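You operate a simulated robot arm through the tools that you are given. There is no shell and no other tool.

You run a simulated robot arm. Do the job below in one go: nothing can be reset, and whatever is moved stays where it is left.

JOB
Fit a black ring and the teal fitting on the grey post, clamp it and pump to about 40 kPa.
Fine: shut the vent before pumping.

Only the result counts: the job must be done as asked and must still hold three seconds after the hand-in. Knocking over, shifting, dropping, spilling or breaking anything else fails it.

ROBOT AND FRAMES
A 6-joint arm with a three-finger gripper, fixed in place. Base frame: the origin is at the foot of the arm, x ahead of it, y to its left, z up. Readings come in m, degrees, newtons and seconds.
Its first joint turns from -166.0 to 166.0 degrees. Payload 4.89 kg.
Tool frame: the origin (TCP) lies between the finger pads and is the grasp point; the fingertips stand 0.03 m ahead of it; z points along the fingers, y is the line along which they close. Largest opening 0.164 m; the body of the gripper starts 0.125 m behind the TCP.
Orientation is that of the tool frame in the base frame, as a unit quaternion [x, y, z, w]. With the fingers straight down and closing along the base's y, the tool's x points along the base's -x, its y along +y and its z along -z.

CONTROLS
- The arm moves only by the tool servo_tool. Its argument "rows" is a list of rows, each an object of numbers (a shift or turn left out is 0, a gripper value left out holds the last): "dx", "dy", "dz": the shift along the tool's x, y, z in m; "ax", "ay", "az": the turn, a rotation vector about the tool's x, y, z in degrees. In form: [{"dx": .., "dy": .., "dz": .., "ax": .., "ay": .., "az": ..}, ...]. A call has 1 to 20 rows; each row shifts and turns the commanded pose from where the row before left it, along the tool's axes as they then stand. "fingers" is the gripper command, from -1 (fully open) to 1 (shut), values between in proportion, set as the call begins (left out, the last holds). Rows are played at 5 a second. More than 0.05 m and 8.6 degrees between two rows, or a gripper value outside its range, and nothing of the call is played. Where a pose cannot be reached the arm comes as near as it can. A force on the tool above 40 N (or 10 N above the force at the start of the call, whichever is more), or a blocked arm, ends the call early, and 0.2 s more pass. Each finger travels about 0.108 m/s and halts on what it meets, pressing with about 24 N; the grip force reading is that of the motor and also rises with nothing between the fingers. The clock runs only during rows and for 0.2 s after the last one: add rows that do not move to give the fingers time. It gives the time, the measured TCP pose, the force on the tool (base axes), the opening and the grip force at its end, in the units of the frame above (readings bear some noise), with the torque about the TCP (base axes, N m) and any sound that the robot's microphone picked up.
- Cameras (640 x 400 px; columns grow to the right, rows downward): "scene" is fixed at [0.2264, -0.6653, 1.5916]; the picture's right is [0.22, -0.97, 0.00], its down [-0.97, -0.22, -0.13] and it looks along [0.13, 0.03, -0.99] (base axes); focal length 314 px, centre (320, 200). "wrist" rides on the gripper at [0.076, -0.002, -0.152] in the tool frame; the picture's right is [0.02, 1.00, 0.00], its down [-0.88, 0.02, -0.47] and it looks along [-0.47, 0.01, 0.88] (tool axes); focal length 247 px, centre (320, 200). There is no depth. A picture from a camera that has moved, and an enlarged one, comes with that camera's place and axes in the base frame and with its lens. The place of the scene camera against the robot may be out by one fixed shift of up to 0.025 m in any direction.
- get_image(camera): a new picture of that camera. It takes no simulated time.
- raise_lower(by): slides the trunk up (or, below 0, down) by that many m; the arm rides with it, the base frame stays. It gives what a move gives, with no picture.
- inspect(camera, box): a new picture of the part [left, top, right, bottom] of that camera's present view, enlarged. It takes no simulated time.
- close_job(): hands the job in; it is judged then, once.

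Places have to be worked out from the pictures, the camera data and where the tool is seen. Open the gripper and draw the arm clear of the work before you hand the job in, unless the task says otherwise.

The tools are called after "Emit:" as a command line: name --argument value ..., lists and objects as JSON in quotes. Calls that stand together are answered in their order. servo_tool: Moves the arm, as the interface text tells. Its arguments: {"type":"object","properties":{"rows":{"type":"array","items":{"type":"object","properties":{"dx":{"type":"number"},"dy":{"type":"number"},"dz":{"type":"number"},"ax":{"type":"number"},"ay":{"type":"number"},"az":{"type":"number"}}}},"fingers":{"type":"number"}},"required":["rows"]} The other tools are called the same way: raise_lower (by) slides the trunk up or down; get_image (camera) takes a picture; inspect (camera, box) takes an enlarged picture of a part of a camera's view; close_job () hands the job in.

At the start:

```text
time_s: 0.0
tool_pos: [0.3491, -0.4341, 1.1404]
tool_rot: [0.001, 1.0, 0.0, 0.0]
contact_force: [-0.6, -0.5, -0.2]
torque: [-0.03, 0.01, 0.0]
gripper_width: 0.164
grasp_force: 0.1
trunk travel left (down, up): [-0.175, 0.215]
```

scene: 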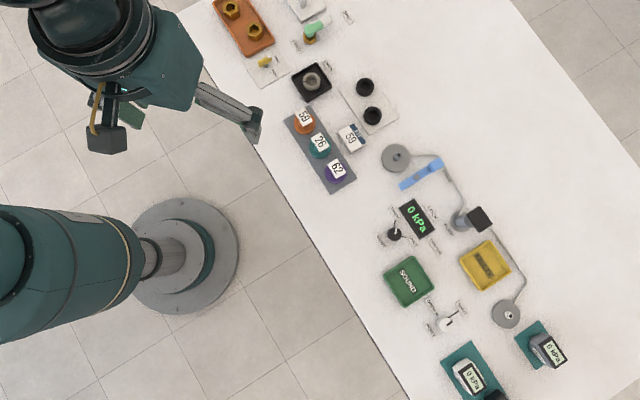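
wrist: 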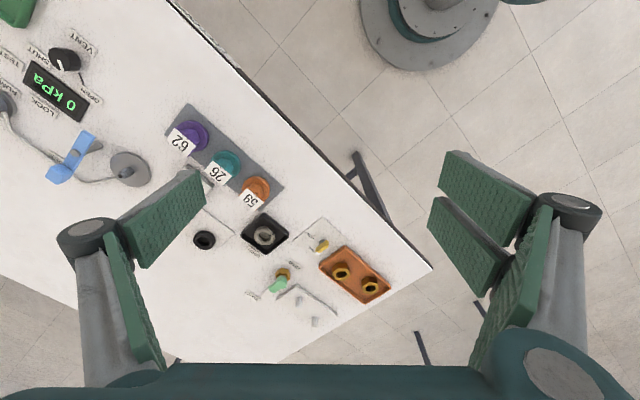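

I'll start by looking closely at the scene to identify the parts.

Emit:
inspect --camera "scene" --box '[200, 0, 360, 100]'

Emit:
inspect --camera "scene" --box '[270, 60, 430, 200]'

Emit:
inspect --camera "scene" --box '[360, 130, 520, 250]'

Emit:
inspect --camera "scene" --box '[370, 240, 590, 400]'

```text
4.00 times, centred on (280, 50) of scene
camera zoom: at [0.2264, -0.6653, 1.5916], right [0.22, -0.97, 0.0], down [-0.97, -0.22, -0.13], along [0.13, 0.03, -0.99], focal length 1254 px, centre (480, 800)
```

zoom: 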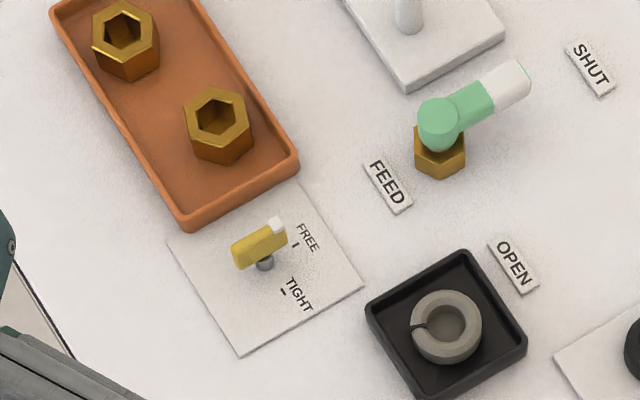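

```text
2.86 times, centred on (350, 130) of scene
camera zoom: at [0.2264, -0.6653, 1.5916], right [0.22, -0.97, 0.0], down [-0.97, -0.22, -0.13], along [0.13, 0.03, -0.99], focal length 896 px, centre (234, 400)
```

zoom: 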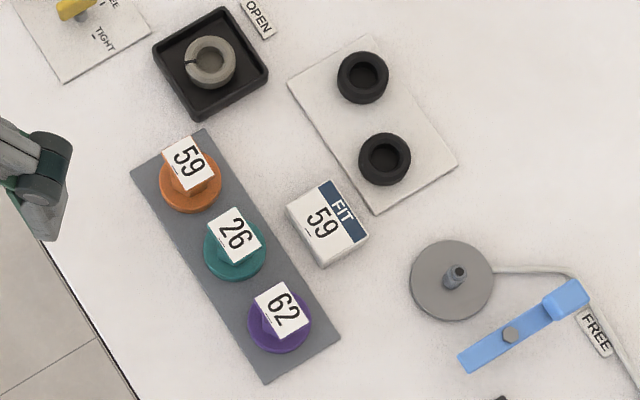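

```text
3.33 times, centred on (440, 190) of scene
camera zoom: at [0.2264, -0.6653, 1.5916], right [0.22, -0.97, 0.0], down [-0.97, -0.22, -0.13], along [0.13, 0.03, -0.99], focal length 1045 px, centre (-80, 233)
```

zoom: 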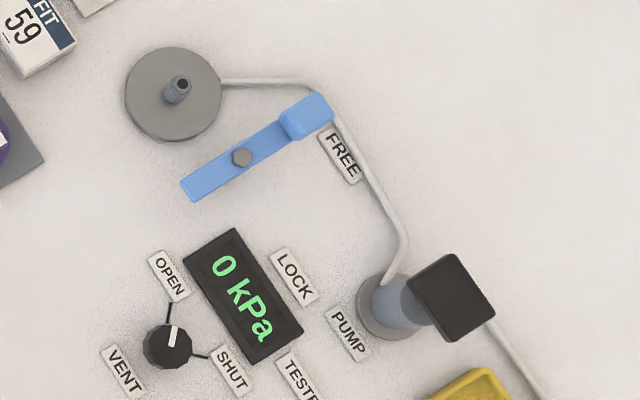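

```text
2.50 times, centred on (480, 320) of scene
camera zoom: at [0.2264, -0.6653, 1.5916], right [0.22, -0.97, 0.0], down [-0.97, -0.22, -0.13], along [0.13, 0.03, -0.99], focal length 784 px, centre (-80, -100)
```

zoom: 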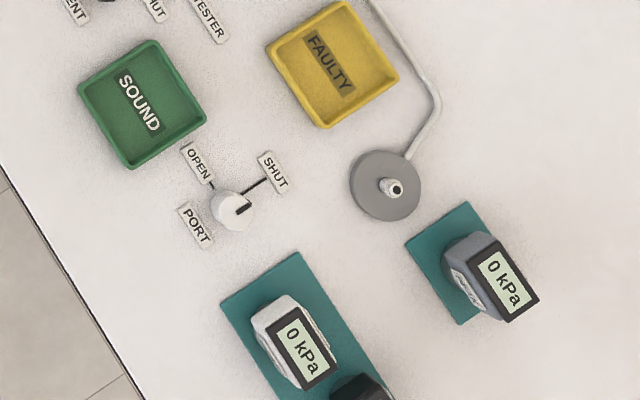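

The bench holds: fittings (59/26/62), two black rings, two posts, a blue clamp lever (FREE/LOCK), the vent knob, and the pump. The table sits near z≈0.82. I'll shift toward the area and yaw the tool so the wrist camera looks outward over it.

Emit:
servo_tool --rows '[{"dy": -0.045}, {"dy": -0.045}, {"dy": -0.045}, {"dy": -0.045}, {"az": 8.5}, {"az": 8.5}, {"az": 8.5}, {"az": 8.5}, {"az": 8.5}, {"az": 8.5}, {"az": 8.5}, {"dz": 0}]' --fingers -1

Emit:
get_image --camera "wrist"

Emit:
get_image --camera "scene"

```text
time_s: 2.6
tool_pos: [0.3501, -0.6136, 1.1405]
tool_rot: [0.497, 0.868, 0.0, 0.0]
contact_force: [-0.1, 0.4, 0.7]
torque: [0.0, 0.01, 0.03]
gripper_width: 0.1641
grasp_force: 0.1
trunk travel left (down, up): [-0.175, 0.215]
```

```text
taken
camera wrist: at [0.3103, -0.5492, 1.2918], right [0.85, 0.53, 0.0], down [0.46, -0.75, 0.47], along [0.25, -0.4, -0.88], focal length 247 px, centre (320, 200)
```

wrist: 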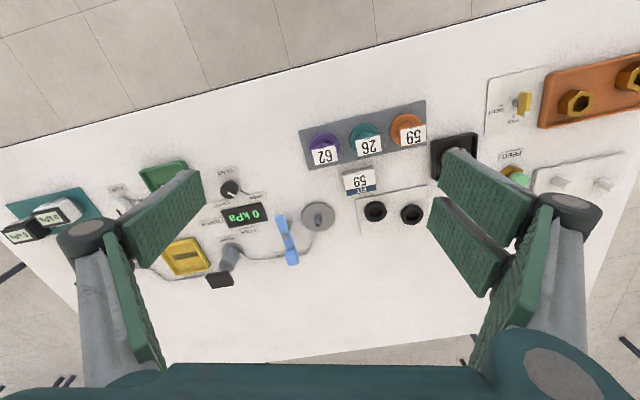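

```text
taken
```

scene: 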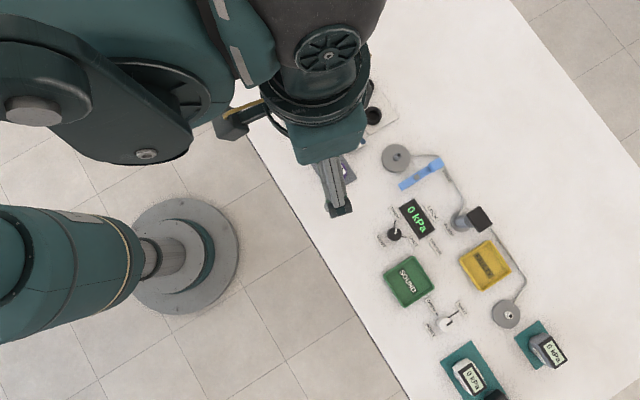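

The wrist view now covers the whole bench. I'll zoom in on the post/clamp area, the rings/fittings and the vent/pump.

Emit:
inspect --camera "wrist" --box '[260, 170, 360, 280]'

Emit:
inspect --camera "wrist" --box '[290, 95, 450, 235]'

Emit:
inspect --camera "wrist" --box '[190, 160, 290, 300]'

```text
3.64 times, centred on (310, 225) of wrist
camera zoom: at [0.3103, -0.5492, 1.2918], right [0.85, 0.53, 0.0], down [0.46, -0.75, 0.47], along [0.25, -0.4, -0.88], focal length 898 px, centre (356, 109)
```

zoom: 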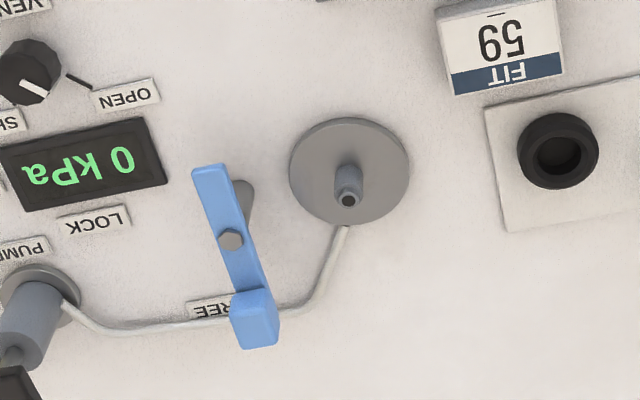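

```text
2.86 times, centred on (370, 165) of wrist
camera zoom: at [0.3103, -0.5492, 1.2918], right [0.85, 0.53, 0.0], down [0.46, -0.75, 0.47], along [0.25, -0.4, -0.88], focal length 706 px, centre (177, 300)
```

zoom: 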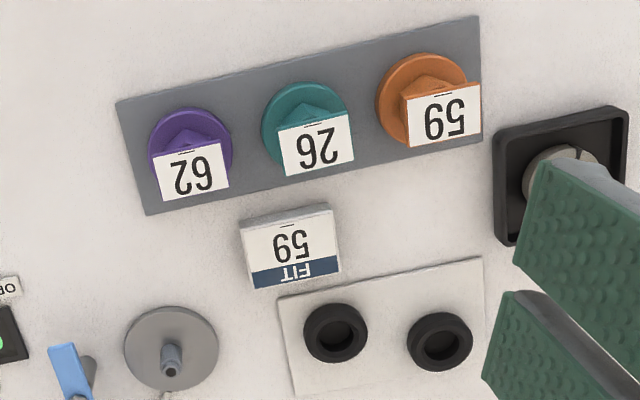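

```text
2.86 times, centred on (240, 230) of wrist
camera zoom: at [0.3103, -0.5492, 1.2918], right [0.85, 0.53, 0.0], down [0.46, -0.75, 0.47], along [0.25, -0.4, -0.88], focal length 706 px, centre (549, 114)
```

zoom: 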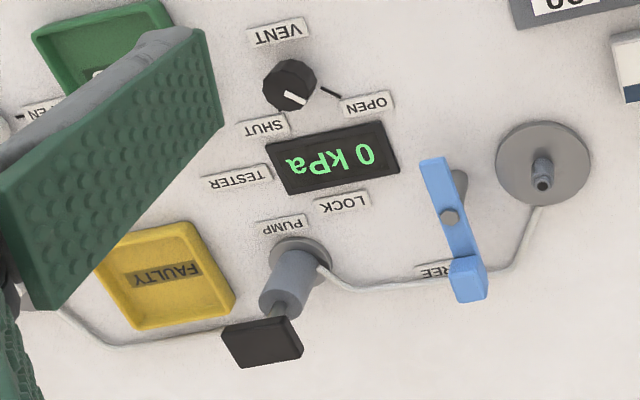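

Rings, fitting and post are all identified: the grey post is beside the blue clamp, and the white one is farther off. I'll move above the free ring (right-hand one, roughly (0.62,-0.68)) at a lower height for a close look that also pins down the table height.

Emit:
servo_tool --rows '[{"dx": -0.026, "dy": 0.0292, "dz": 0.0233}, {"dx": -0.026, "dy": 0.0292, "dz": 0.0233}, {"dx": -0.026, "dy": 0.0292, "dz": 0.0233}, {"dx": -0.026, "dy": 0.0292, "dz": 0.0233}, {"dx": -0.026, "dy": 0.0292, "dz": 0.0233}, {"dx": -0.026, "dy": 0.0292, "dz": 0.0233}, {"dz": 0}, {"dz": 0}]'

Emit:
get_image --camera "wrist"

Emit:
get_image --camera "scene"

```text
time_s: 4.4
tool_pos: [0.5778, -0.6614, 1.0023]
tool_rot: [0.496, 0.868, 0.0, -0.001]
contact_force: [0.6, -0.3, -1.1]
torque: [0.06, 0.06, -0.01]
gripper_width: 0.1642
grasp_force: 0.0
trunk travel left (down, up): [-0.175, 0.215]
```

```text
taken
camera wrist: at [0.5384, -0.597, 1.1543], right [0.85, 0.53, 0.0], down [0.46, -0.75, 0.47], along [0.25, -0.4, -0.88], focal length 247 px, centre (320, 200)
```

wrist: 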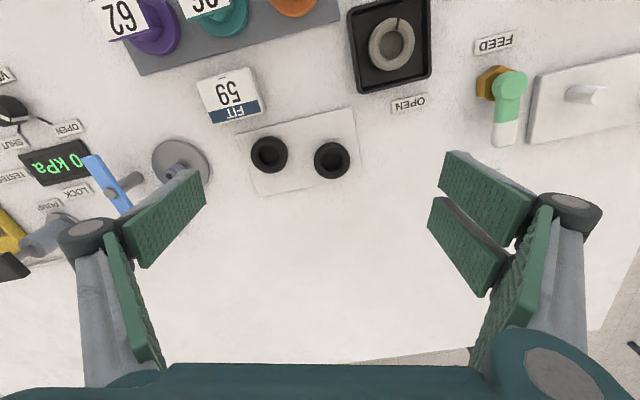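

```text
taken
```

scene: 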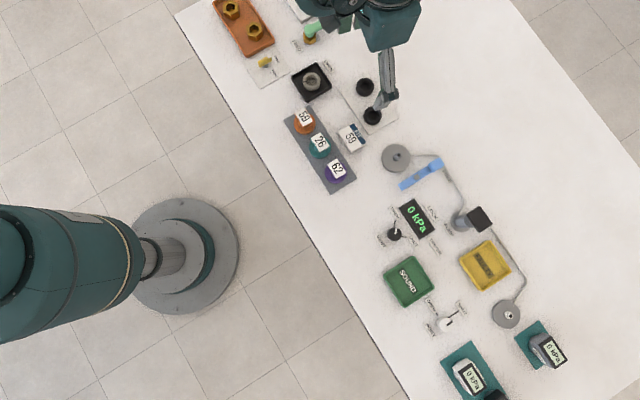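

Now I zoom on the rings from this second position so I can triangulate ring position and table height.

Emit:
inspect --camera "wrist" --box '[230, 100, 370, 200]'

Emit:
inspect --camera "wrist" --box '[80, 0, 350, 130]'

Emit:
inspect --camera "wrist" --box '[0, 80, 220, 280]'

```text
4.00 times, centred on (300, 150) of wrist
camera zoom: at [0.5384, -0.597, 1.1543], right [0.85, 0.53, 0.0], down [0.46, -0.75, 0.47], along [0.25, -0.4, -0.88], focal length 988 px, centre (400, 400)
```

zoom: 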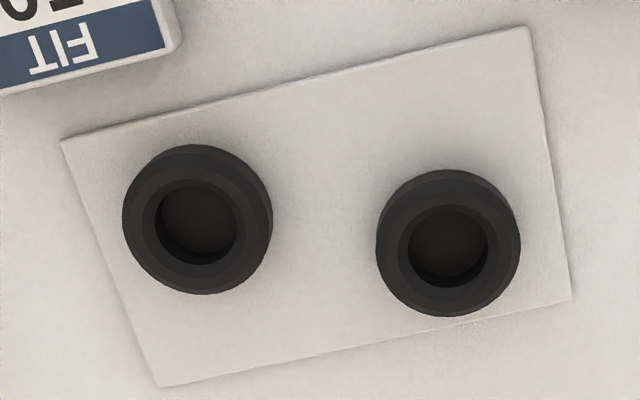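

```text
2.37 times, centred on (215, 65) of wrist
camera zoom: at [0.5384, -0.597, 1.1543], right [0.85, 0.53, 0.0], down [0.46, -0.75, 0.47], along [0.25, -0.4, -0.88], focal length 585 px, centre (569, 520)
```

zoom: 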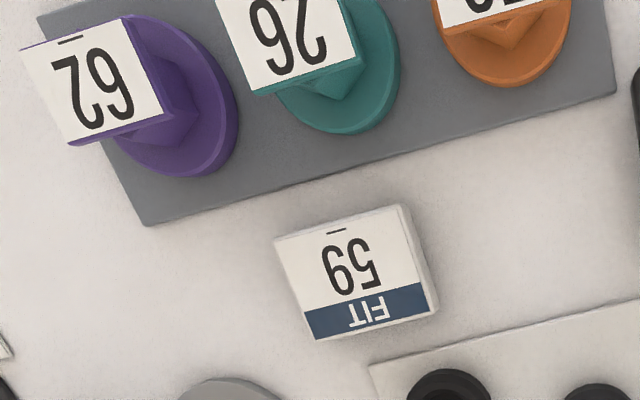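

```text
2.00 times, centred on (110, 180) of wrist
camera zoom: at [0.5384, -0.597, 1.1543], right [0.85, 0.53, 0.0], down [0.46, -0.75, 0.47], along [0.25, -0.4, -0.88], focal length 494 px, centre (740, 240)
```

zoom: 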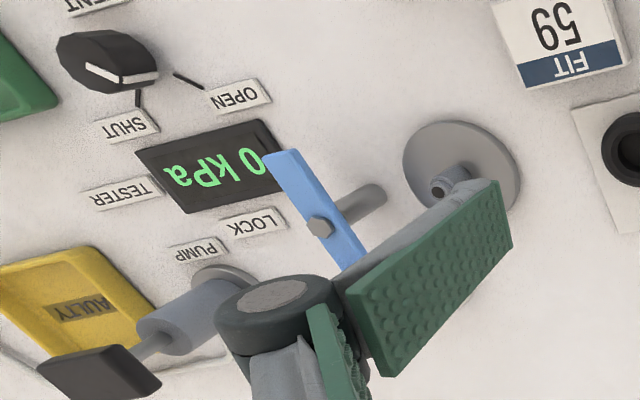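

Triangulation puts the right ring at about (0.602, -0.673), mid-height z≈0.870, with the plate top at z≈0.860. I'll turn the tool 90° so the fingers close radially (clear of the neighbouring ring and later the clamp), centre over this ring, and check.

Emit:
servo_tool --rows '[{"az": 8.2}, {"az": 8.2}, {"az": 8.2}, {"az": 8.2}, {"az": 8.2}, {"az": 8.2}, {"az": 8.2}, {"az": 8.2}, {"az": 8.2}, {"az": 8.2}, {"az": 8.0}, {"dx": 0.015, "dy": 0.0222, "dz": 0.02}, {"dz": 0.02}, {"dz": 0}, {"dz": 0}]' --fingers -0.1

Emit:
get_image --camera "wrist"

Emit:
inspect --camera "scene" --box '[320, 50, 420, 130]'

```text
time_s: 7.6
tool_pos: [0.6064, -0.6702, 0.9598]
tool_rot: [0.965, 0.263, 0.001, 0.0]
contact_force: [0.3, -1.1, 0.0]
torque: [0.04, 0.02, -0.02]
gripper_width: 0.0904
grasp_force: 0.0
trunk travel left (down, up): [-0.175, 0.215]
```

```text
taken
camera wrist: at [0.6703, -0.6296, 1.1108], right [0.53, -0.85, 0.0], down [-0.75, -0.46, 0.47], along [-0.4, -0.25, -0.88], focal length 247 px, centre (320, 200)
```

wrist: 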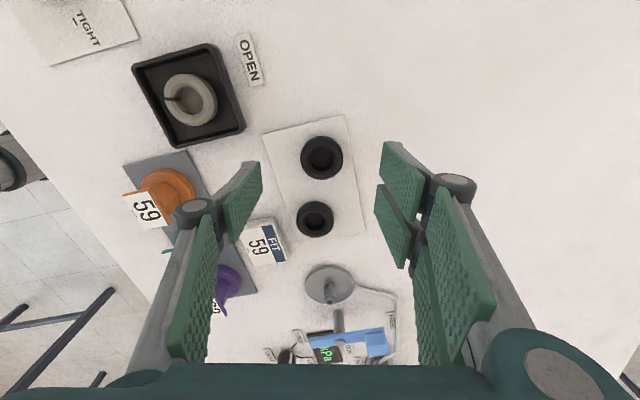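

```text
5.00 times, centred on (370, 90) of scene
camera zoom: at [0.2264, -0.6653, 1.5916], right [0.22, -0.97, 0.0], down [-0.97, -0.22, -0.13], along [0.13, 0.03, -0.99], focal length 1568 px, centre (70, 750)
```

zoom: 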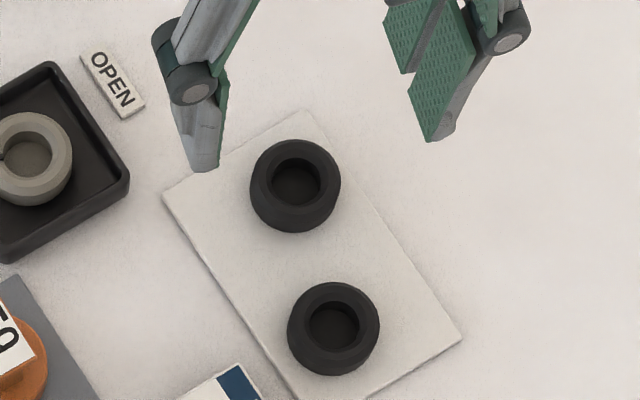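

The ring now appears nearly exactly on the tool axis. I'll zoom to check the centring before descending.

Emit:
inspect --camera "wrist" --box '[280, 110, 360, 260]'

```text
2.67 times, centred on (320, 185) of wrist
camera zoom: at [0.6703, -0.6296, 1.1108], right [0.53, -0.85, 0.0], down [-0.75, -0.46, 0.47], along [-0.4, -0.25, -0.88], focal length 659 px, centre (320, 240)
```

zoom: 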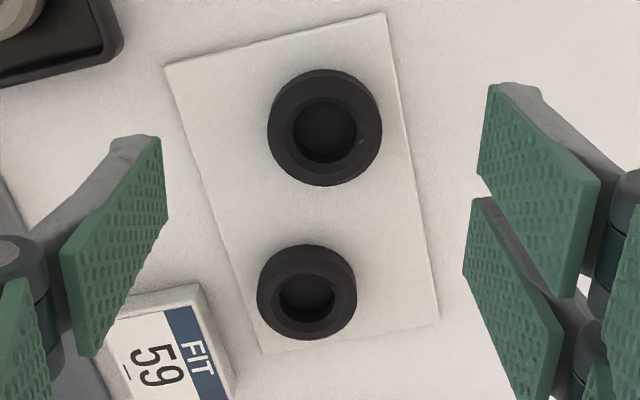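

The ring is within ~3 mm of the axis; I correct that and descend so the fingertips are about 6 mm above the plate.

Emit:
servo_tool --rows '[{"dx": -0.003, "dy": 0.0012, "dz": 0.02}, {"dz": 0.02}, {"dz": 0.015}, {"dz": 0.008}, {"dz": 0}]'

Emit:
get_image --camera "wrist"

Emit:
inspect --camera "scene" --box '[320, 50, 420, 130]'

```text
time_s: 8.8
tool_pos: [0.6012, -0.6714, 0.8946]
tool_rot: [0.965, 0.262, 0.0, -0.001]
contact_force: [-1.0, -0.7, -0.2]
torque: [0.01, 0.03, 0.03]
gripper_width: 0.0903
grasp_force: 0.0
trunk travel left (down, up): [-0.175, 0.215]
```

```text
taken
camera wrist: at [0.6667, -0.6324, 1.0476], right [0.53, -0.85, 0.0], down [-0.75, -0.46, 0.47], along [-0.4, -0.25, -0.88], focal length 247 px, centre (320, 200)
```

wrist: 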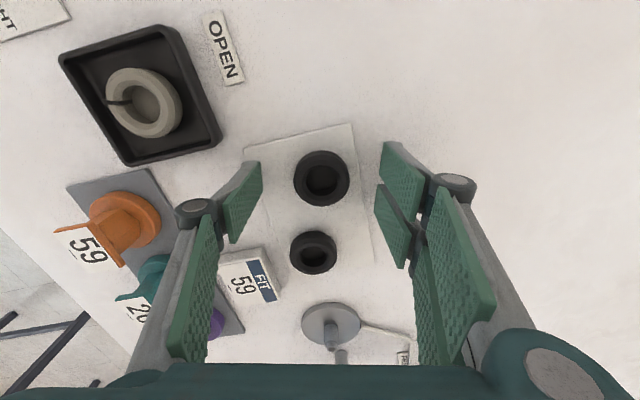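

```text
5.00 times, centred on (370, 90) of scene
camera zoom: at [0.2264, -0.6653, 1.5916], right [0.22, -0.97, 0.0], down [-0.97, -0.22, -0.13], along [0.13, 0.03, -0.99], focal length 1568 px, centre (70, 750)
```

zoom: 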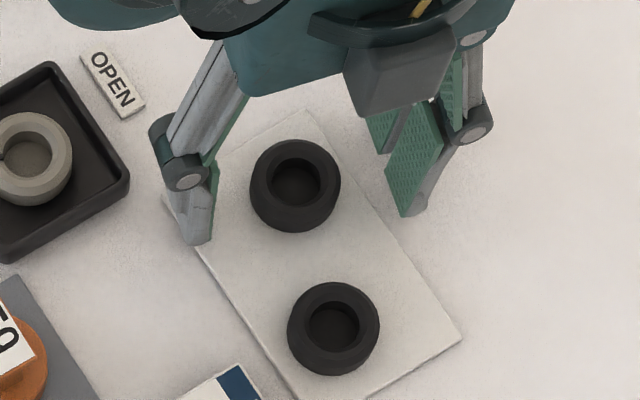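

The fingers straddle the ring, centred and clear of its neighbour. I close on it and then check before lifting.

Emit:
servo_tool --rows '[{"dz": 0}, {"dz": 0}, {"dz": 0}, {"dz": 0}, {"dz": 0}]' --fingers 1

Emit:
get_image --camera "wrist"

```text
time_s: 10.0
tool_pos: [0.6028, -0.6724, 0.8969]
tool_rot: [0.965, 0.263, 0.0, 0.0]
contact_force: [-0.8, 0.2, 0.4]
torque: [0.01, -0.01, 0.01]
gripper_width: 0.0434
grasp_force: 24.1
trunk travel left (down, up): [-0.175, 0.215]
```

```text
taken
camera wrist: at [0.6667, -0.6324, 1.0479], right [0.53, -0.85, 0.0], down [-0.75, -0.46, 0.47], along [-0.4, -0.25, -0.88], focal length 247 px, centre (320, 200)
```

wrist: 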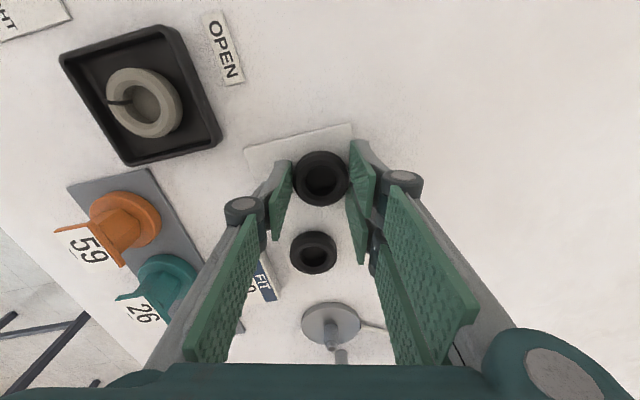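

The ring is gripped (opening 0.0434 m at 24 N). I lift it and carry it to above the grey post, estimated at (0.447, -0.776) with its top near z≈0.893 and the disc top near 0.866.

Emit:
servo_tool --rows '[{"dz": -0.02}, {"dz": -0.03}, {"dz": -0.035}, {"dx": -0.031, "dy": 0.0018}, {"dx": -0.031, "dy": 0.0018}, {"dx": -0.031, "dy": 0.0018}, {"dx": -0.031, "dy": 0.0018}, {"dx": -0.031, "dy": 0.0018}, {"dx": -0.021, "dy": 0.0014}, {"dx": -0.01}, {"dz": 0}, {"dz": 0}]'

Emit:
get_image --camera "wrist"

Emit:
get_image --camera "scene"

```text
time_s: 12.6
tool_pos: [0.4456, -0.7745, 0.9839]
tool_rot: [0.965, 0.264, 0.0, 0.0]
contact_force: [-0.2, 0.9, -0.9]
torque: [0.0, -0.02, 0.02]
gripper_width: 0.0432
grasp_force: 24.2
trunk travel left (down, up): [-0.175, 0.215]
```

```text
taken
camera wrist: at [0.5111, -0.7344, 1.1358], right [0.53, -0.85, 0.0], down [-0.75, -0.46, 0.47], along [-0.4, -0.25, -0.88], focal length 247 px, centre (320, 200)
```

wrist: 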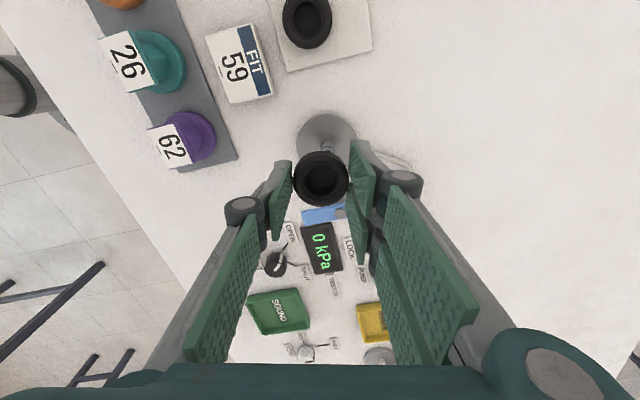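

```text
taken
```

scene: 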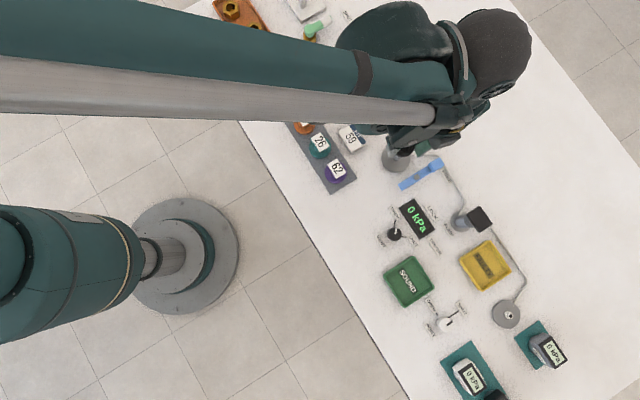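

The ring is held, and the post disc is visible just behind it. I'll zoom in to measure the offset between ring and post.

Emit:
inspect --camera "wrist" --box '[280, 100, 370, 220]'

Emit:
inspect --camera "scene" --box '[365, 120, 445, 200]'

```text
3.33 times, centred on (325, 160) of wrist
camera zoom: at [0.5111, -0.7344, 1.1358], right [0.53, -0.85, 0.0], down [-0.75, -0.46, 0.47], along [-0.4, -0.25, -0.88], focal length 823 px, centre (303, 333)
```

zoom: 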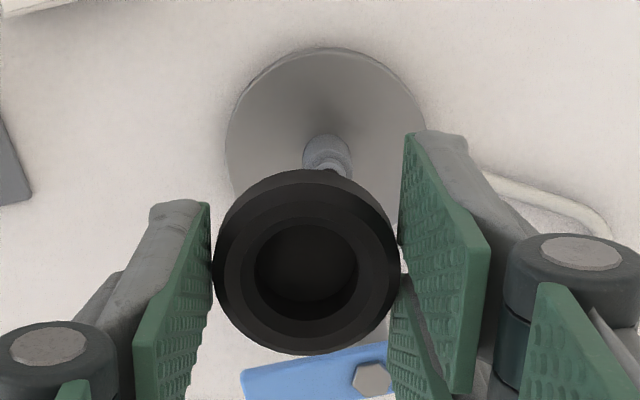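

```text
5.00 times, centred on (405, 160) of scene
camera zoom: at [0.2264, -0.6653, 1.5916], right [0.22, -0.97, 0.0], down [-0.97, -0.22, -0.13], along [0.13, 0.03, -0.99], focal length 1568 px, centre (-105, 400)
```

zoom: 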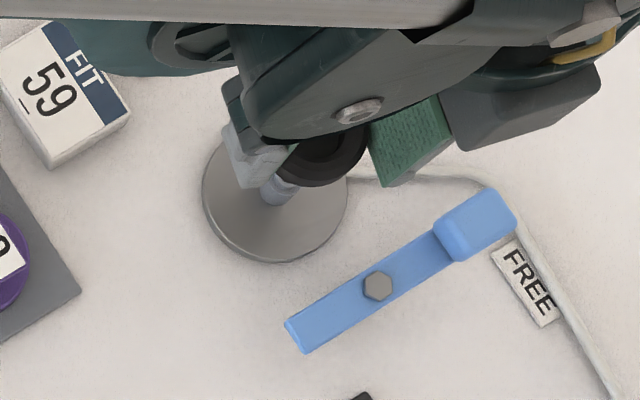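

The post appears ~7 mm toward tool +y relative to the ring, and its top is hidden by the ring. I'll slide forward 30 mm at the same safe height so the post shows unobstructed, and measure it exactly.

Emit:
servo_tool --rows '[{"dx": -0.015, "dy": 0.0035}, {"dx": -0.015, "dy": 0.0035}, {"dz": 0}, {"dz": 0}]'

Emit:
inspect --camera "wrist" --box '[270, 60, 370, 180]'

Emit:
inspect --camera "scene" --box '[365, 120, 445, 200]'

```text
time_s: 13.6
tool_pos: [0.4252, -0.7975, 0.9827]
tool_rot: [0.965, 0.263, 0.0, 0.0]
contact_force: [0.4, 0.6, -0.5]
torque: [0.0, 0.02, -0.01]
gripper_width: 0.0429
grasp_force: 23.7
trunk travel left (down, up): [-0.175, 0.215]
```

```text
3.33 times, centred on (320, 120) of wrist
camera zoom: at [0.4898, -0.7572, 1.1344], right [0.53, -0.85, 0.0], down [-0.75, -0.46, 0.47], along [-0.4, -0.25, -0.88], focal length 823 px, centre (320, 467)
```

zoom: 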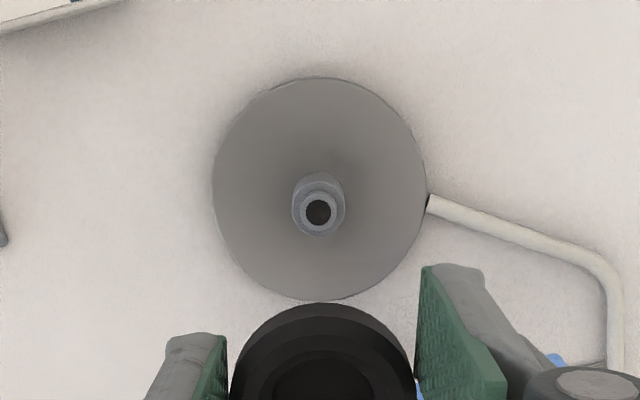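

```text
5.00 times, centred on (405, 160) of scene
camera zoom: at [0.2264, -0.6653, 1.5916], right [0.22, -0.97, 0.0], down [-0.97, -0.22, -0.13], along [0.13, 0.03, -0.99], focal length 1568 px, centre (-105, 400)
```

zoom: 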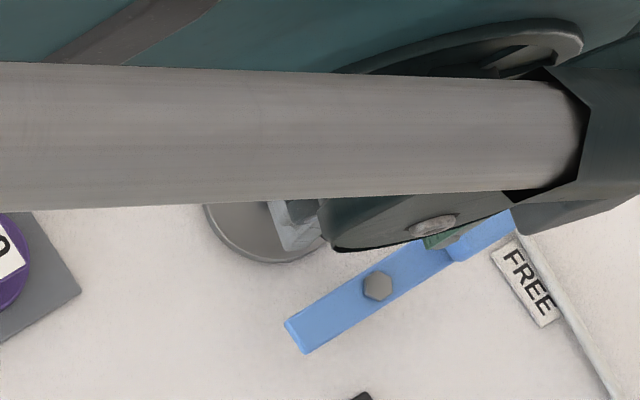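

Clear view: the post is at about (0.451, -0.7805), tapered (≈11 mm top, ≈15.5 mm base) and concentric with the 70 mm disc. I'll move the ring over it and lower to just above the post tip.

Emit:
servo_tool --rows '[{"dx": 0.0145, "dy": -0.0007}, {"dx": 0.014, "dy": -0.0006}, {"dz": 0.02}, {"dz": 0.018}, {"dz": 0}, {"dz": 0}]'

Emit:
inspect --camera "wrist" --box '[280, 110, 370, 220]'

Emit:
inspect --camera "scene" --box '[375, 130, 425, 180]'

```text
time_s: 15.0
tool_pos: [0.4498, -0.7812, 0.9447]
tool_rot: [0.965, 0.263, 0.0, 0.0]
contact_force: [0.0, 0.2, 0.8]
torque: [0.08, 0.01, 0.0]
gripper_width: 0.0431
grasp_force: 24.3
trunk travel left (down, up): [-0.175, 0.215]
```

```text
3.64 times, centred on (325, 165) of wrist
camera zoom: at [0.5141, -0.7426, 1.0962], right [0.53, -0.85, 0.0], down [-0.75, -0.46, 0.47], along [-0.4, -0.25, -0.88], focal length 898 px, centre (302, 327)
```

zoom: 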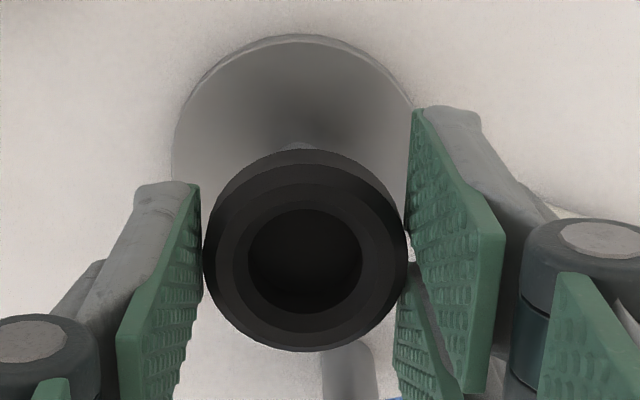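

```text
8.00 times, centred on (400, 155) of scene
camera zoom: at [0.2264, -0.6653, 1.5916], right [0.22, -0.97, 0.0], down [-0.97, -0.22, -0.13], along [0.13, 0.03, -0.99], focal length 2508 px, centre (-320, 560)
```

zoom: 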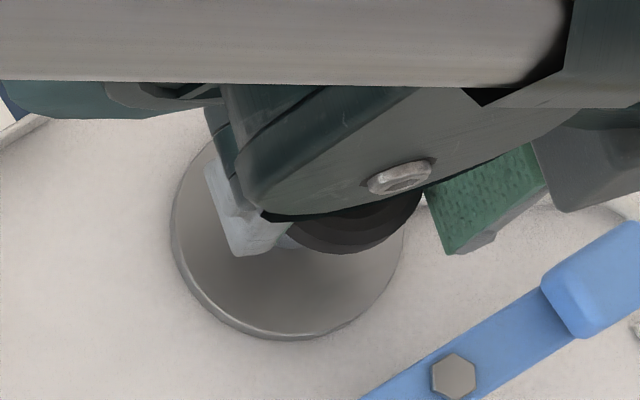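

The ring's bore looks dark rather than see-through, so before lowering I'll examine the bore of the held ring and its twin on the plate more closely.

Emit:
inspect --camera "scene" --box '[358, 104, 386, 128]'

Emit:
inspect --camera "wrist" --box '[305, 150, 340, 200]'

Emit:
get_image --camera "wrist"

```text
16.00 times, centred on (372, 116) of scene
camera zoom: at [0.2264, -0.6653, 1.5916], right [0.22, -0.97, 0.0], down [-0.97, -0.22, -0.13], along [0.13, 0.03, -0.99], focal length 5017 px, centre (-512, 1544)
```

zoom: 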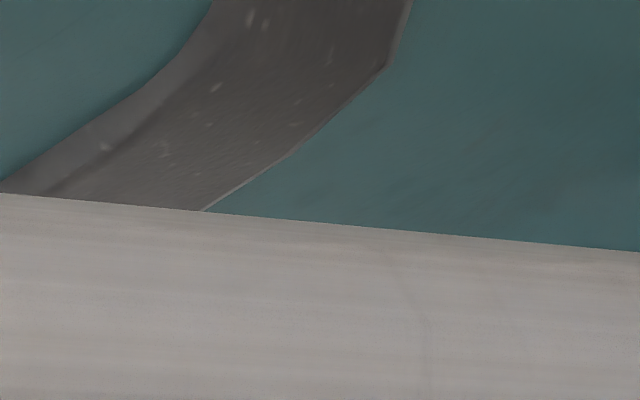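

```text
8.00 times, centred on (322, 175) of wrist
camera zoom: at [0.5141, -0.7426, 1.0962], right [0.53, -0.85, 0.0], down [-0.75, -0.46, 0.47], along [-0.4, -0.25, -0.88], focal length 1976 px, centre (300, 400)
```

zoom: 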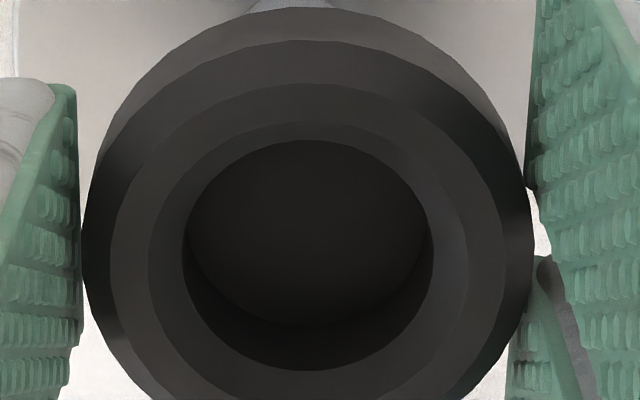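

```text
taken
camera wrist: at [0.5141, -0.7426, 1.0962], right [0.53, -0.85, 0.0], down [-0.75, -0.46, 0.47], along [-0.4, -0.25, -0.88], focal length 247 px, centre (320, 200)
```

wrist: 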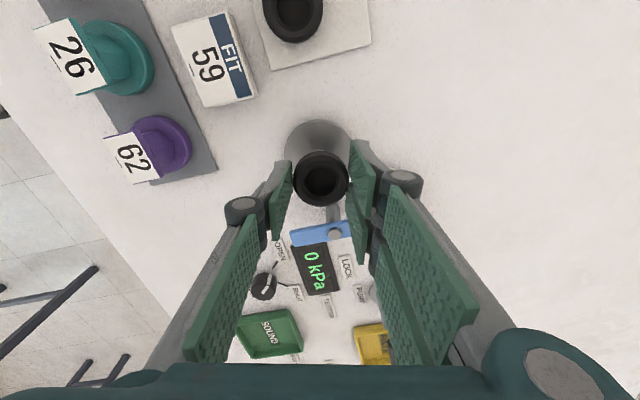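

The bore's floor looks dark about 11 mm down; a gentle lowering will tell whether it passes the post. I correct 1.7 mm sideways and lower in small steps while watching the force.

Emit:
servo_tool --rows '[{"dy": -0.0016}, {"dz": 0.003}, {"dz": 0.003}, {"dz": 0.003}, {"dz": 0.003}, {"dz": 0}]'

```text
time_s: 16.4
tool_pos: [0.4479, -0.7815, 0.933]
tool_rot: [0.965, 0.263, 0.001, 0.0]
contact_force: [-0.5, -0.3, 0.6]
torque: [0.01, 0.03, 0.03]
gripper_width: 0.0431
grasp_force: 24.3
trunk travel left (down, up): [-0.175, 0.215]
```

No contact at 0.933, so I continue down in 2 mm steps.

Emit:
servo_tool --rows '[{"dz": 0.002}, {"dz": 0.002}, {"dz": 0.002}, {"dz": 0.002}, {"dz": 0}]'

Emit:
inspect --camera "wrist" --box '[280, 110, 370, 220]'

```text
time_s: 17.6
tool_pos: [0.4484, -0.7823, 0.9261]
tool_rot: [0.965, 0.263, 0.0, 0.001]
contact_force: [0.6, 0.2, -0.1]
torque: [-0.04, -0.01, 0.01]
gripper_width: 0.0431
grasp_force: 24.9
trunk travel left (down, up): [-0.175, 0.215]
```

```text
3.64 times, centred on (325, 165) of wrist
camera zoom: at [0.5133, -0.7416, 1.0767], right [0.53, -0.85, 0.0], down [-0.75, -0.46, 0.47], along [-0.4, -0.25, -0.88], focal length 898 px, centre (302, 327)
```

zoom: 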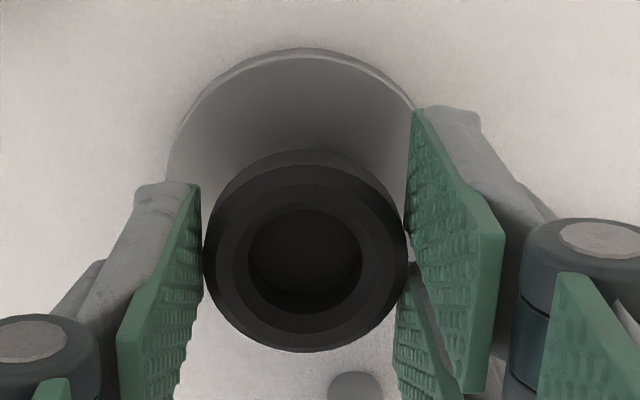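

Still free at z≈0.925; continuing down.

Emit:
servo_tool --rows '[{"dz": 0.002}, {"dz": 0.002}, {"dz": 0.002}, {"dz": 0.002}, {"dz": 0}]'

Emit:
inspect --camera "wrist" --box '[280, 110, 370, 220]'

```text
time_s: 18.8
tool_pos: [0.4491, -0.7815, 0.9174]
tool_rot: [0.965, 0.263, -0.001, -0.001]
contact_force: [-0.8, 0.6, 0.5]
torque: [0.0, -0.01, 0.02]
gripper_width: 0.043
grasp_force: 24.2
trunk travel left (down, up): [-0.175, 0.215]
```

```text
3.64 times, centred on (325, 165) of wrist
camera zoom: at [0.5135, -0.7418, 1.0692], right [0.53, -0.85, 0.0], down [-0.75, -0.46, 0.47], along [-0.4, -0.25, -0.88], focal length 898 px, centre (302, 327)
```

zoom: 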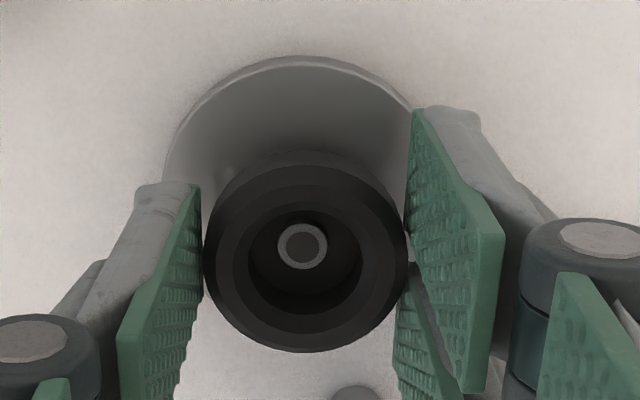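

The post tip is now visible inside the bore, well centred, so the ring passes over it. I keep lowering to the disc.

Emit:
servo_tool --rows '[{"dz": 0.002}, {"dz": 0.002}, {"dz": 0.002}, {"dz": 0.002}, {"dz": 0.0015}, {"dz": 0}]'

Emit:
inspect --camera "wrist" --box '[280, 110, 370, 220]'

```text
time_s: 20.2
tool_pos: [0.4479, -0.7802, 0.9073]
tool_rot: [0.965, 0.263, 0.0, -0.001]
contact_force: [-0.1, 0.0, -0.7]
torque: [-0.01, 0.04, 0.02]
gripper_width: 0.043
grasp_force: 23.9
trunk travel left (down, up): [-0.175, 0.215]
```

```text
3.64 times, centred on (325, 165) of wrist
camera zoom: at [0.5128, -0.7412, 1.0596], right [0.53, -0.85, 0.0], down [-0.75, -0.46, 0.47], along [-0.4, -0.25, -0.88], focal length 898 px, centre (302, 327)
```

zoom: 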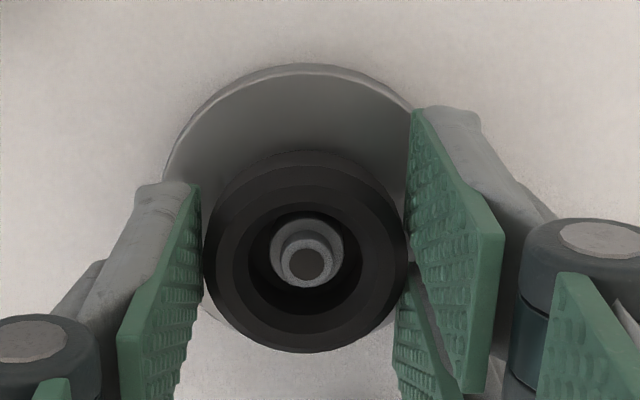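

It's centred and sliding on. I'll continue in 1 mm steps until it seats on the disc.

Emit:
servo_tool --rows '[{"dz": 0.0015}, {"dz": 0.0015}, {"dz": 0.0015}, {"dz": 0.001}, {"dz": 0}]'

Emit:
inspect --camera "wrist" --box '[280, 110, 370, 220]'

```text
time_s: 21.4
tool_pos: [0.4485, -0.7815, 0.9015]
tool_rot: [0.965, 0.264, 0.0, -0.001]
contact_force: [-0.2, -0.5, -1.1]
torque: [0.0, 0.0, -0.01]
gripper_width: 0.0432
grasp_force: 23.9
trunk travel left (down, up): [-0.175, 0.215]
```

```text
3.64 times, centred on (325, 165) of wrist
camera zoom: at [0.5132, -0.7417, 1.0532], right [0.53, -0.85, 0.0], down [-0.75, -0.46, 0.47], along [-0.4, -0.25, -0.88], focal length 898 px, centre (302, 327)
```

zoom: 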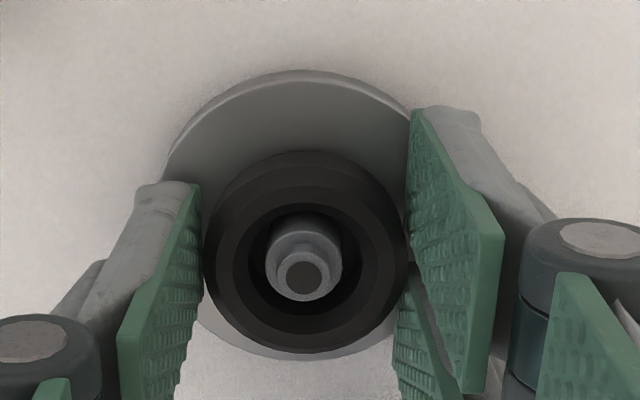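

No contact yet at z≈0.901; a few more 1 mm steps.

Emit:
servo_tool --rows '[{"dz": 0.001}, {"dz": 0.001}, {"dz": 0.001}, {"dz": 0}]'

```text
time_s: 22.4
tool_pos: [0.4467, -0.7809, 0.8998]
tool_rot: [0.965, 0.263, 0.0, 0.0]
contact_force: [7.6, -7.7, 20.8]
torque: [-0.42, -0.17, 0.03]
gripper_width: 0.0431
grasp_force: 24.2
trunk travel left (down, up): [-0.175, 0.215]
```

Firm contact (about 21 N upward) – the ring is seated on the disc. I ease up a hair and open the fingers modestly, then look.

Emit:
servo_tool --rows '[{"dz": -0.001}, {"dz": 0}]'

Emit:
servo_tool --rows '[{"dz": 0}, {"dz": 0}, {"dz": 0}]' --fingers 0.1

Emit:
get_image --camera "wrist"

```text
time_s: 23.0
tool_pos: [0.4476, -0.7808, 0.8995]
tool_rot: [0.965, 0.263, 0.0, 0.0]
contact_force: [3.3, -11.4, 16.7]
torque: [-0.51, -0.15, -0.02]
gripper_width: 0.0427
grasp_force: 23.3
trunk travel left (down, up): [-0.175, 0.215]
```

```text
time_s: 23.8
tool_pos: [0.4475, -0.7806, 0.8987]
tool_rot: [0.965, 0.263, 0.0, 0.0]
contact_force: [0.5, 0.0, 0.0]
torque: [-0.03, -0.02, -0.02]
gripper_width: 0.0737
grasp_force: 0.1
trunk travel left (down, up): [-0.175, 0.215]
```

```text
taken
camera wrist: at [0.5127, -0.7404, 1.051], right [0.53, -0.85, 0.0], down [-0.75, -0.46, 0.47], along [-0.4, -0.25, -0.88], focal length 247 px, centre (320, 200)
```

wrist: 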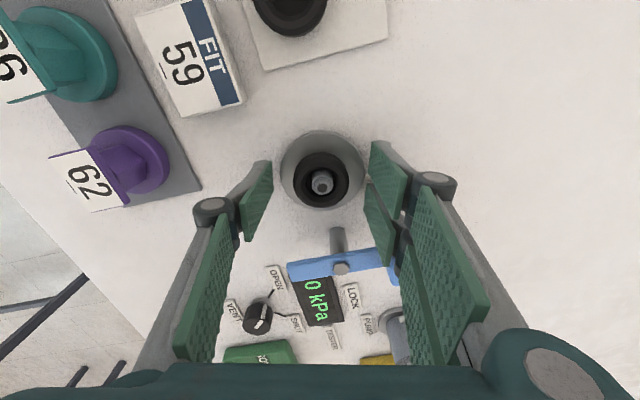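

Released with zero force. I'll raise the gripper straight up and examine how the ring sits.

Emit:
servo_tool --rows '[{"dz": -0.02}, {"dz": -0.03}, {"dz": -0.03}, {"dz": -0.02}, {"dz": 0}, {"dz": 0}]'

Emit:
inspect --camera "wrist" --box '[270, 90, 370, 190]'

Emit:
inspect --camera "wrist" --box '[80, 0, 260, 110]'

Emit:
get_image --camera "wrist"

```text
time_s: 25.2
tool_pos: [0.4483, -0.7793, 0.9988]
tool_rot: [0.965, 0.263, 0.0, 0.0]
contact_force: [-0.5, 0.0, -0.2]
torque: [-0.04, -0.03, 0.01]
gripper_width: 0.0736
grasp_force: 0.0
trunk travel left (down, up): [-0.175, 0.215]
```

```text
4.00 times, centred on (320, 140) of wrist
camera zoom: at [0.5133, -0.7392, 1.1516], right [0.53, -0.85, 0.0], down [-0.75, -0.46, 0.47], along [-0.4, -0.25, -0.88], focal length 988 px, centre (320, 440)
```

zoom: 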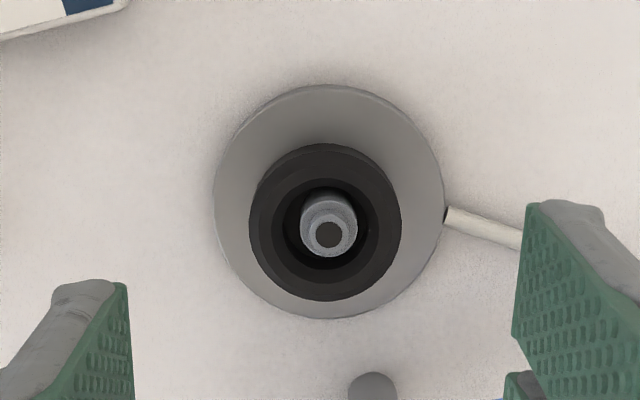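

```text
3.56 times, centred on (170, 55) of wrist
camera zoom: at [0.5133, -0.7392, 1.1516], right [0.53, -0.85, 0.0], down [-0.75, -0.46, 0.47], along [-0.4, -0.25, -0.88], focal length 878 px, centre (853, 716)
```

zoom: 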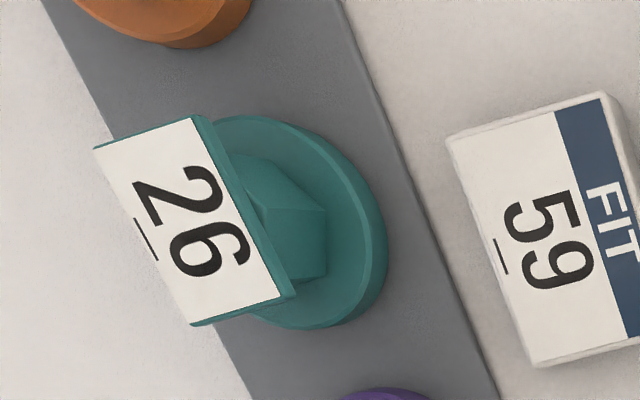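

```text
taken
camera wrist: at [0.5133, -0.7392, 1.1516], right [0.53, -0.85, 0.0], down [-0.75, -0.46, 0.47], along [-0.4, -0.25, -0.88], focal length 247 px, centre (320, 200)
```

wrist: 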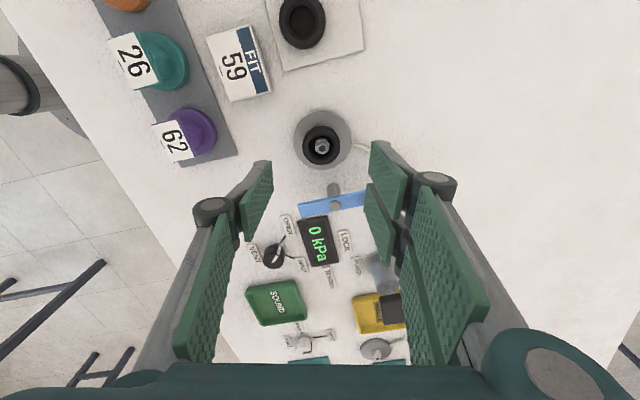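

The ring sits on the disc around the post. Next, the teal fitting (label 26): I'll zoom in closely to understand its shape for gripping.

Emit:
inspect --camera "wrist" --box '[100, 20, 200, 100]'

Emit:
inspect --camera "scene" --box '[285, 100, 365, 200]'

Emit:
inspect --camera "wrist" --box '[240, 180, 400, 340]'

```text
5.00 times, centred on (150, 60) of wrist
camera zoom: at [0.5133, -0.7392, 1.1516], right [0.53, -0.85, 0.0], down [-0.75, -0.46, 0.47], along [-0.4, -0.25, -0.88], focal length 1235 px, centre (1170, 900)
```

zoom: 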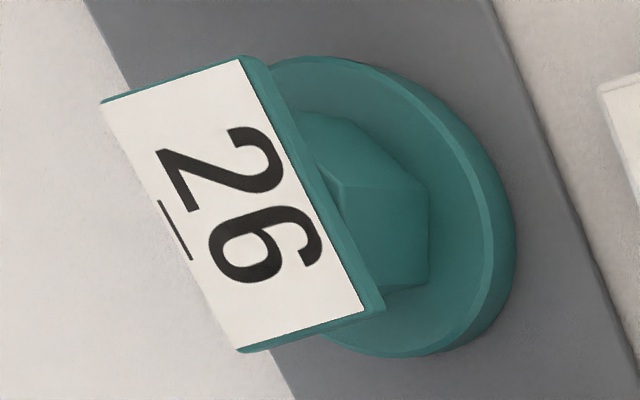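

```text
4.00 times, centred on (325, 150) of scene
camera zoom: at [0.2264, -0.6653, 1.5916], right [0.22, -0.97, 0.0], down [-0.97, -0.22, -0.13], along [0.13, 0.03, -0.99], focal length 1254 px, centre (300, 400)
```

zoom: 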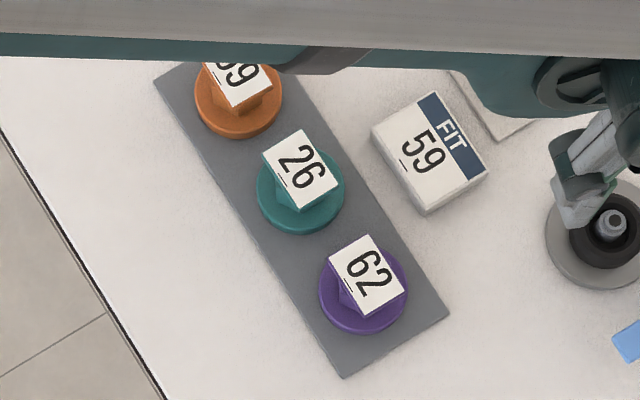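

```text
2.50 times, centred on (320, 260) of wrist
camera zoom: at [0.5133, -0.7392, 1.1516], right [0.53, -0.85, 0.0], down [-0.75, -0.46, 0.47], along [-0.4, -0.25, -0.88], focal length 617 px, centre (320, 50)
```

zoom: 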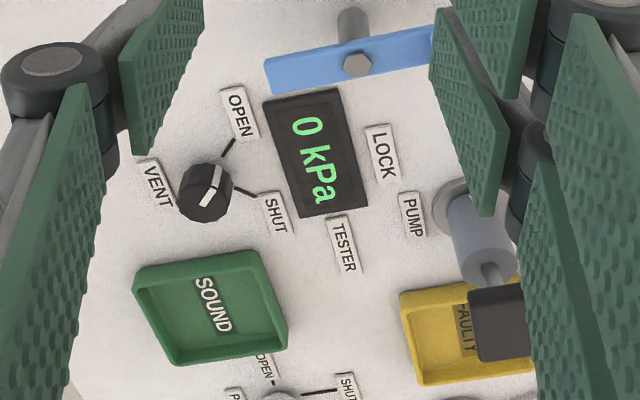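

The teal fitting is a flange + hex column + rectangular top plate (~38.5 × 26 mm, long axis at azimuth ≈46°), centred near (0.433, -0.600) with its top at z≈0.906. I'll turn the tool so the fingers close along the plate's long axis and move above it.

Emit:
servo_tool --rows '[{"dz": -0.03, "az": -8.2}, {"az": -8.2}, {"az": -8.2}, {"az": -8.2}, {"az": -8.2}, {"az": -8.2}, {"az": -8.2}, {"az": -8.2}, {"az": -8.2}, {"az": -8.2}, {"az": -8.2}, {"az": -8.2}, {"az": -8.1}, {"dx": 0.0334, "dy": 0.0303}, {"dx": 0.0334, "dy": 0.0303}, {"dx": 0.0334, "dy": 0.0303}, {"dx": 0.0334, "dy": 0.0303}, {"dz": 0.02}, {"dz": 0}, {"dz": 0}]' --fingers 0.29

Emit:
get_image --camera "wrist"

Emit:
get_image --camera "scene"

```text
time_s: 29.4
tool_pos: [0.4348, -0.6011, 1.009]
tool_rot: [0.367, 0.93, 0.0, 0.0]
contact_force: [-0.2, -0.1, -0.1]
torque: [0.0, 0.06, 0.03]
gripper_width: 0.0585
grasp_force: 0.1
trunk travel left (down, up): [-0.175, 0.215]
```

```text
taken
camera wrist: at [0.3767, -0.5524, 1.1601], right [0.67, 0.75, 0.0], down [0.66, -0.59, 0.47], along [0.35, -0.32, -0.88], focal length 247 px, centre (320, 200)
```

wrist: 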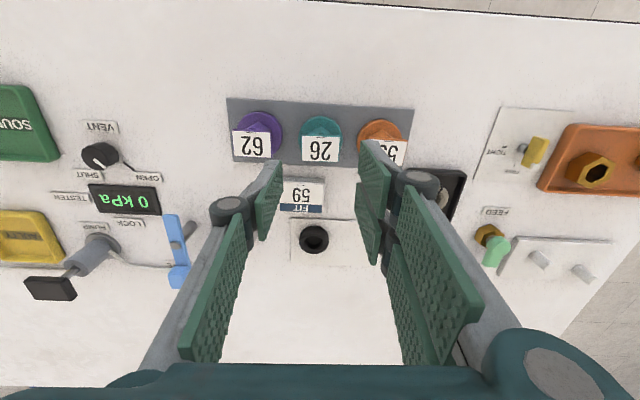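

```text
taken
```

scene: 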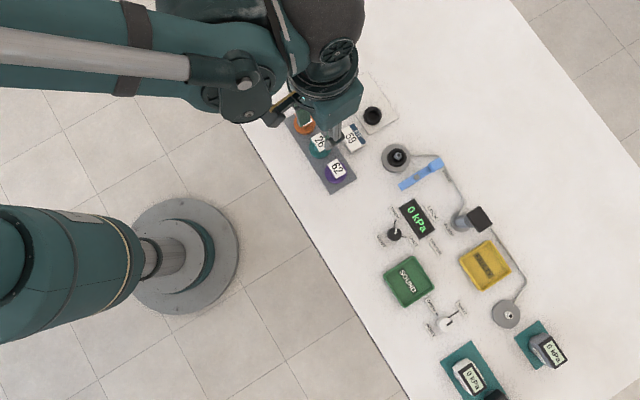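

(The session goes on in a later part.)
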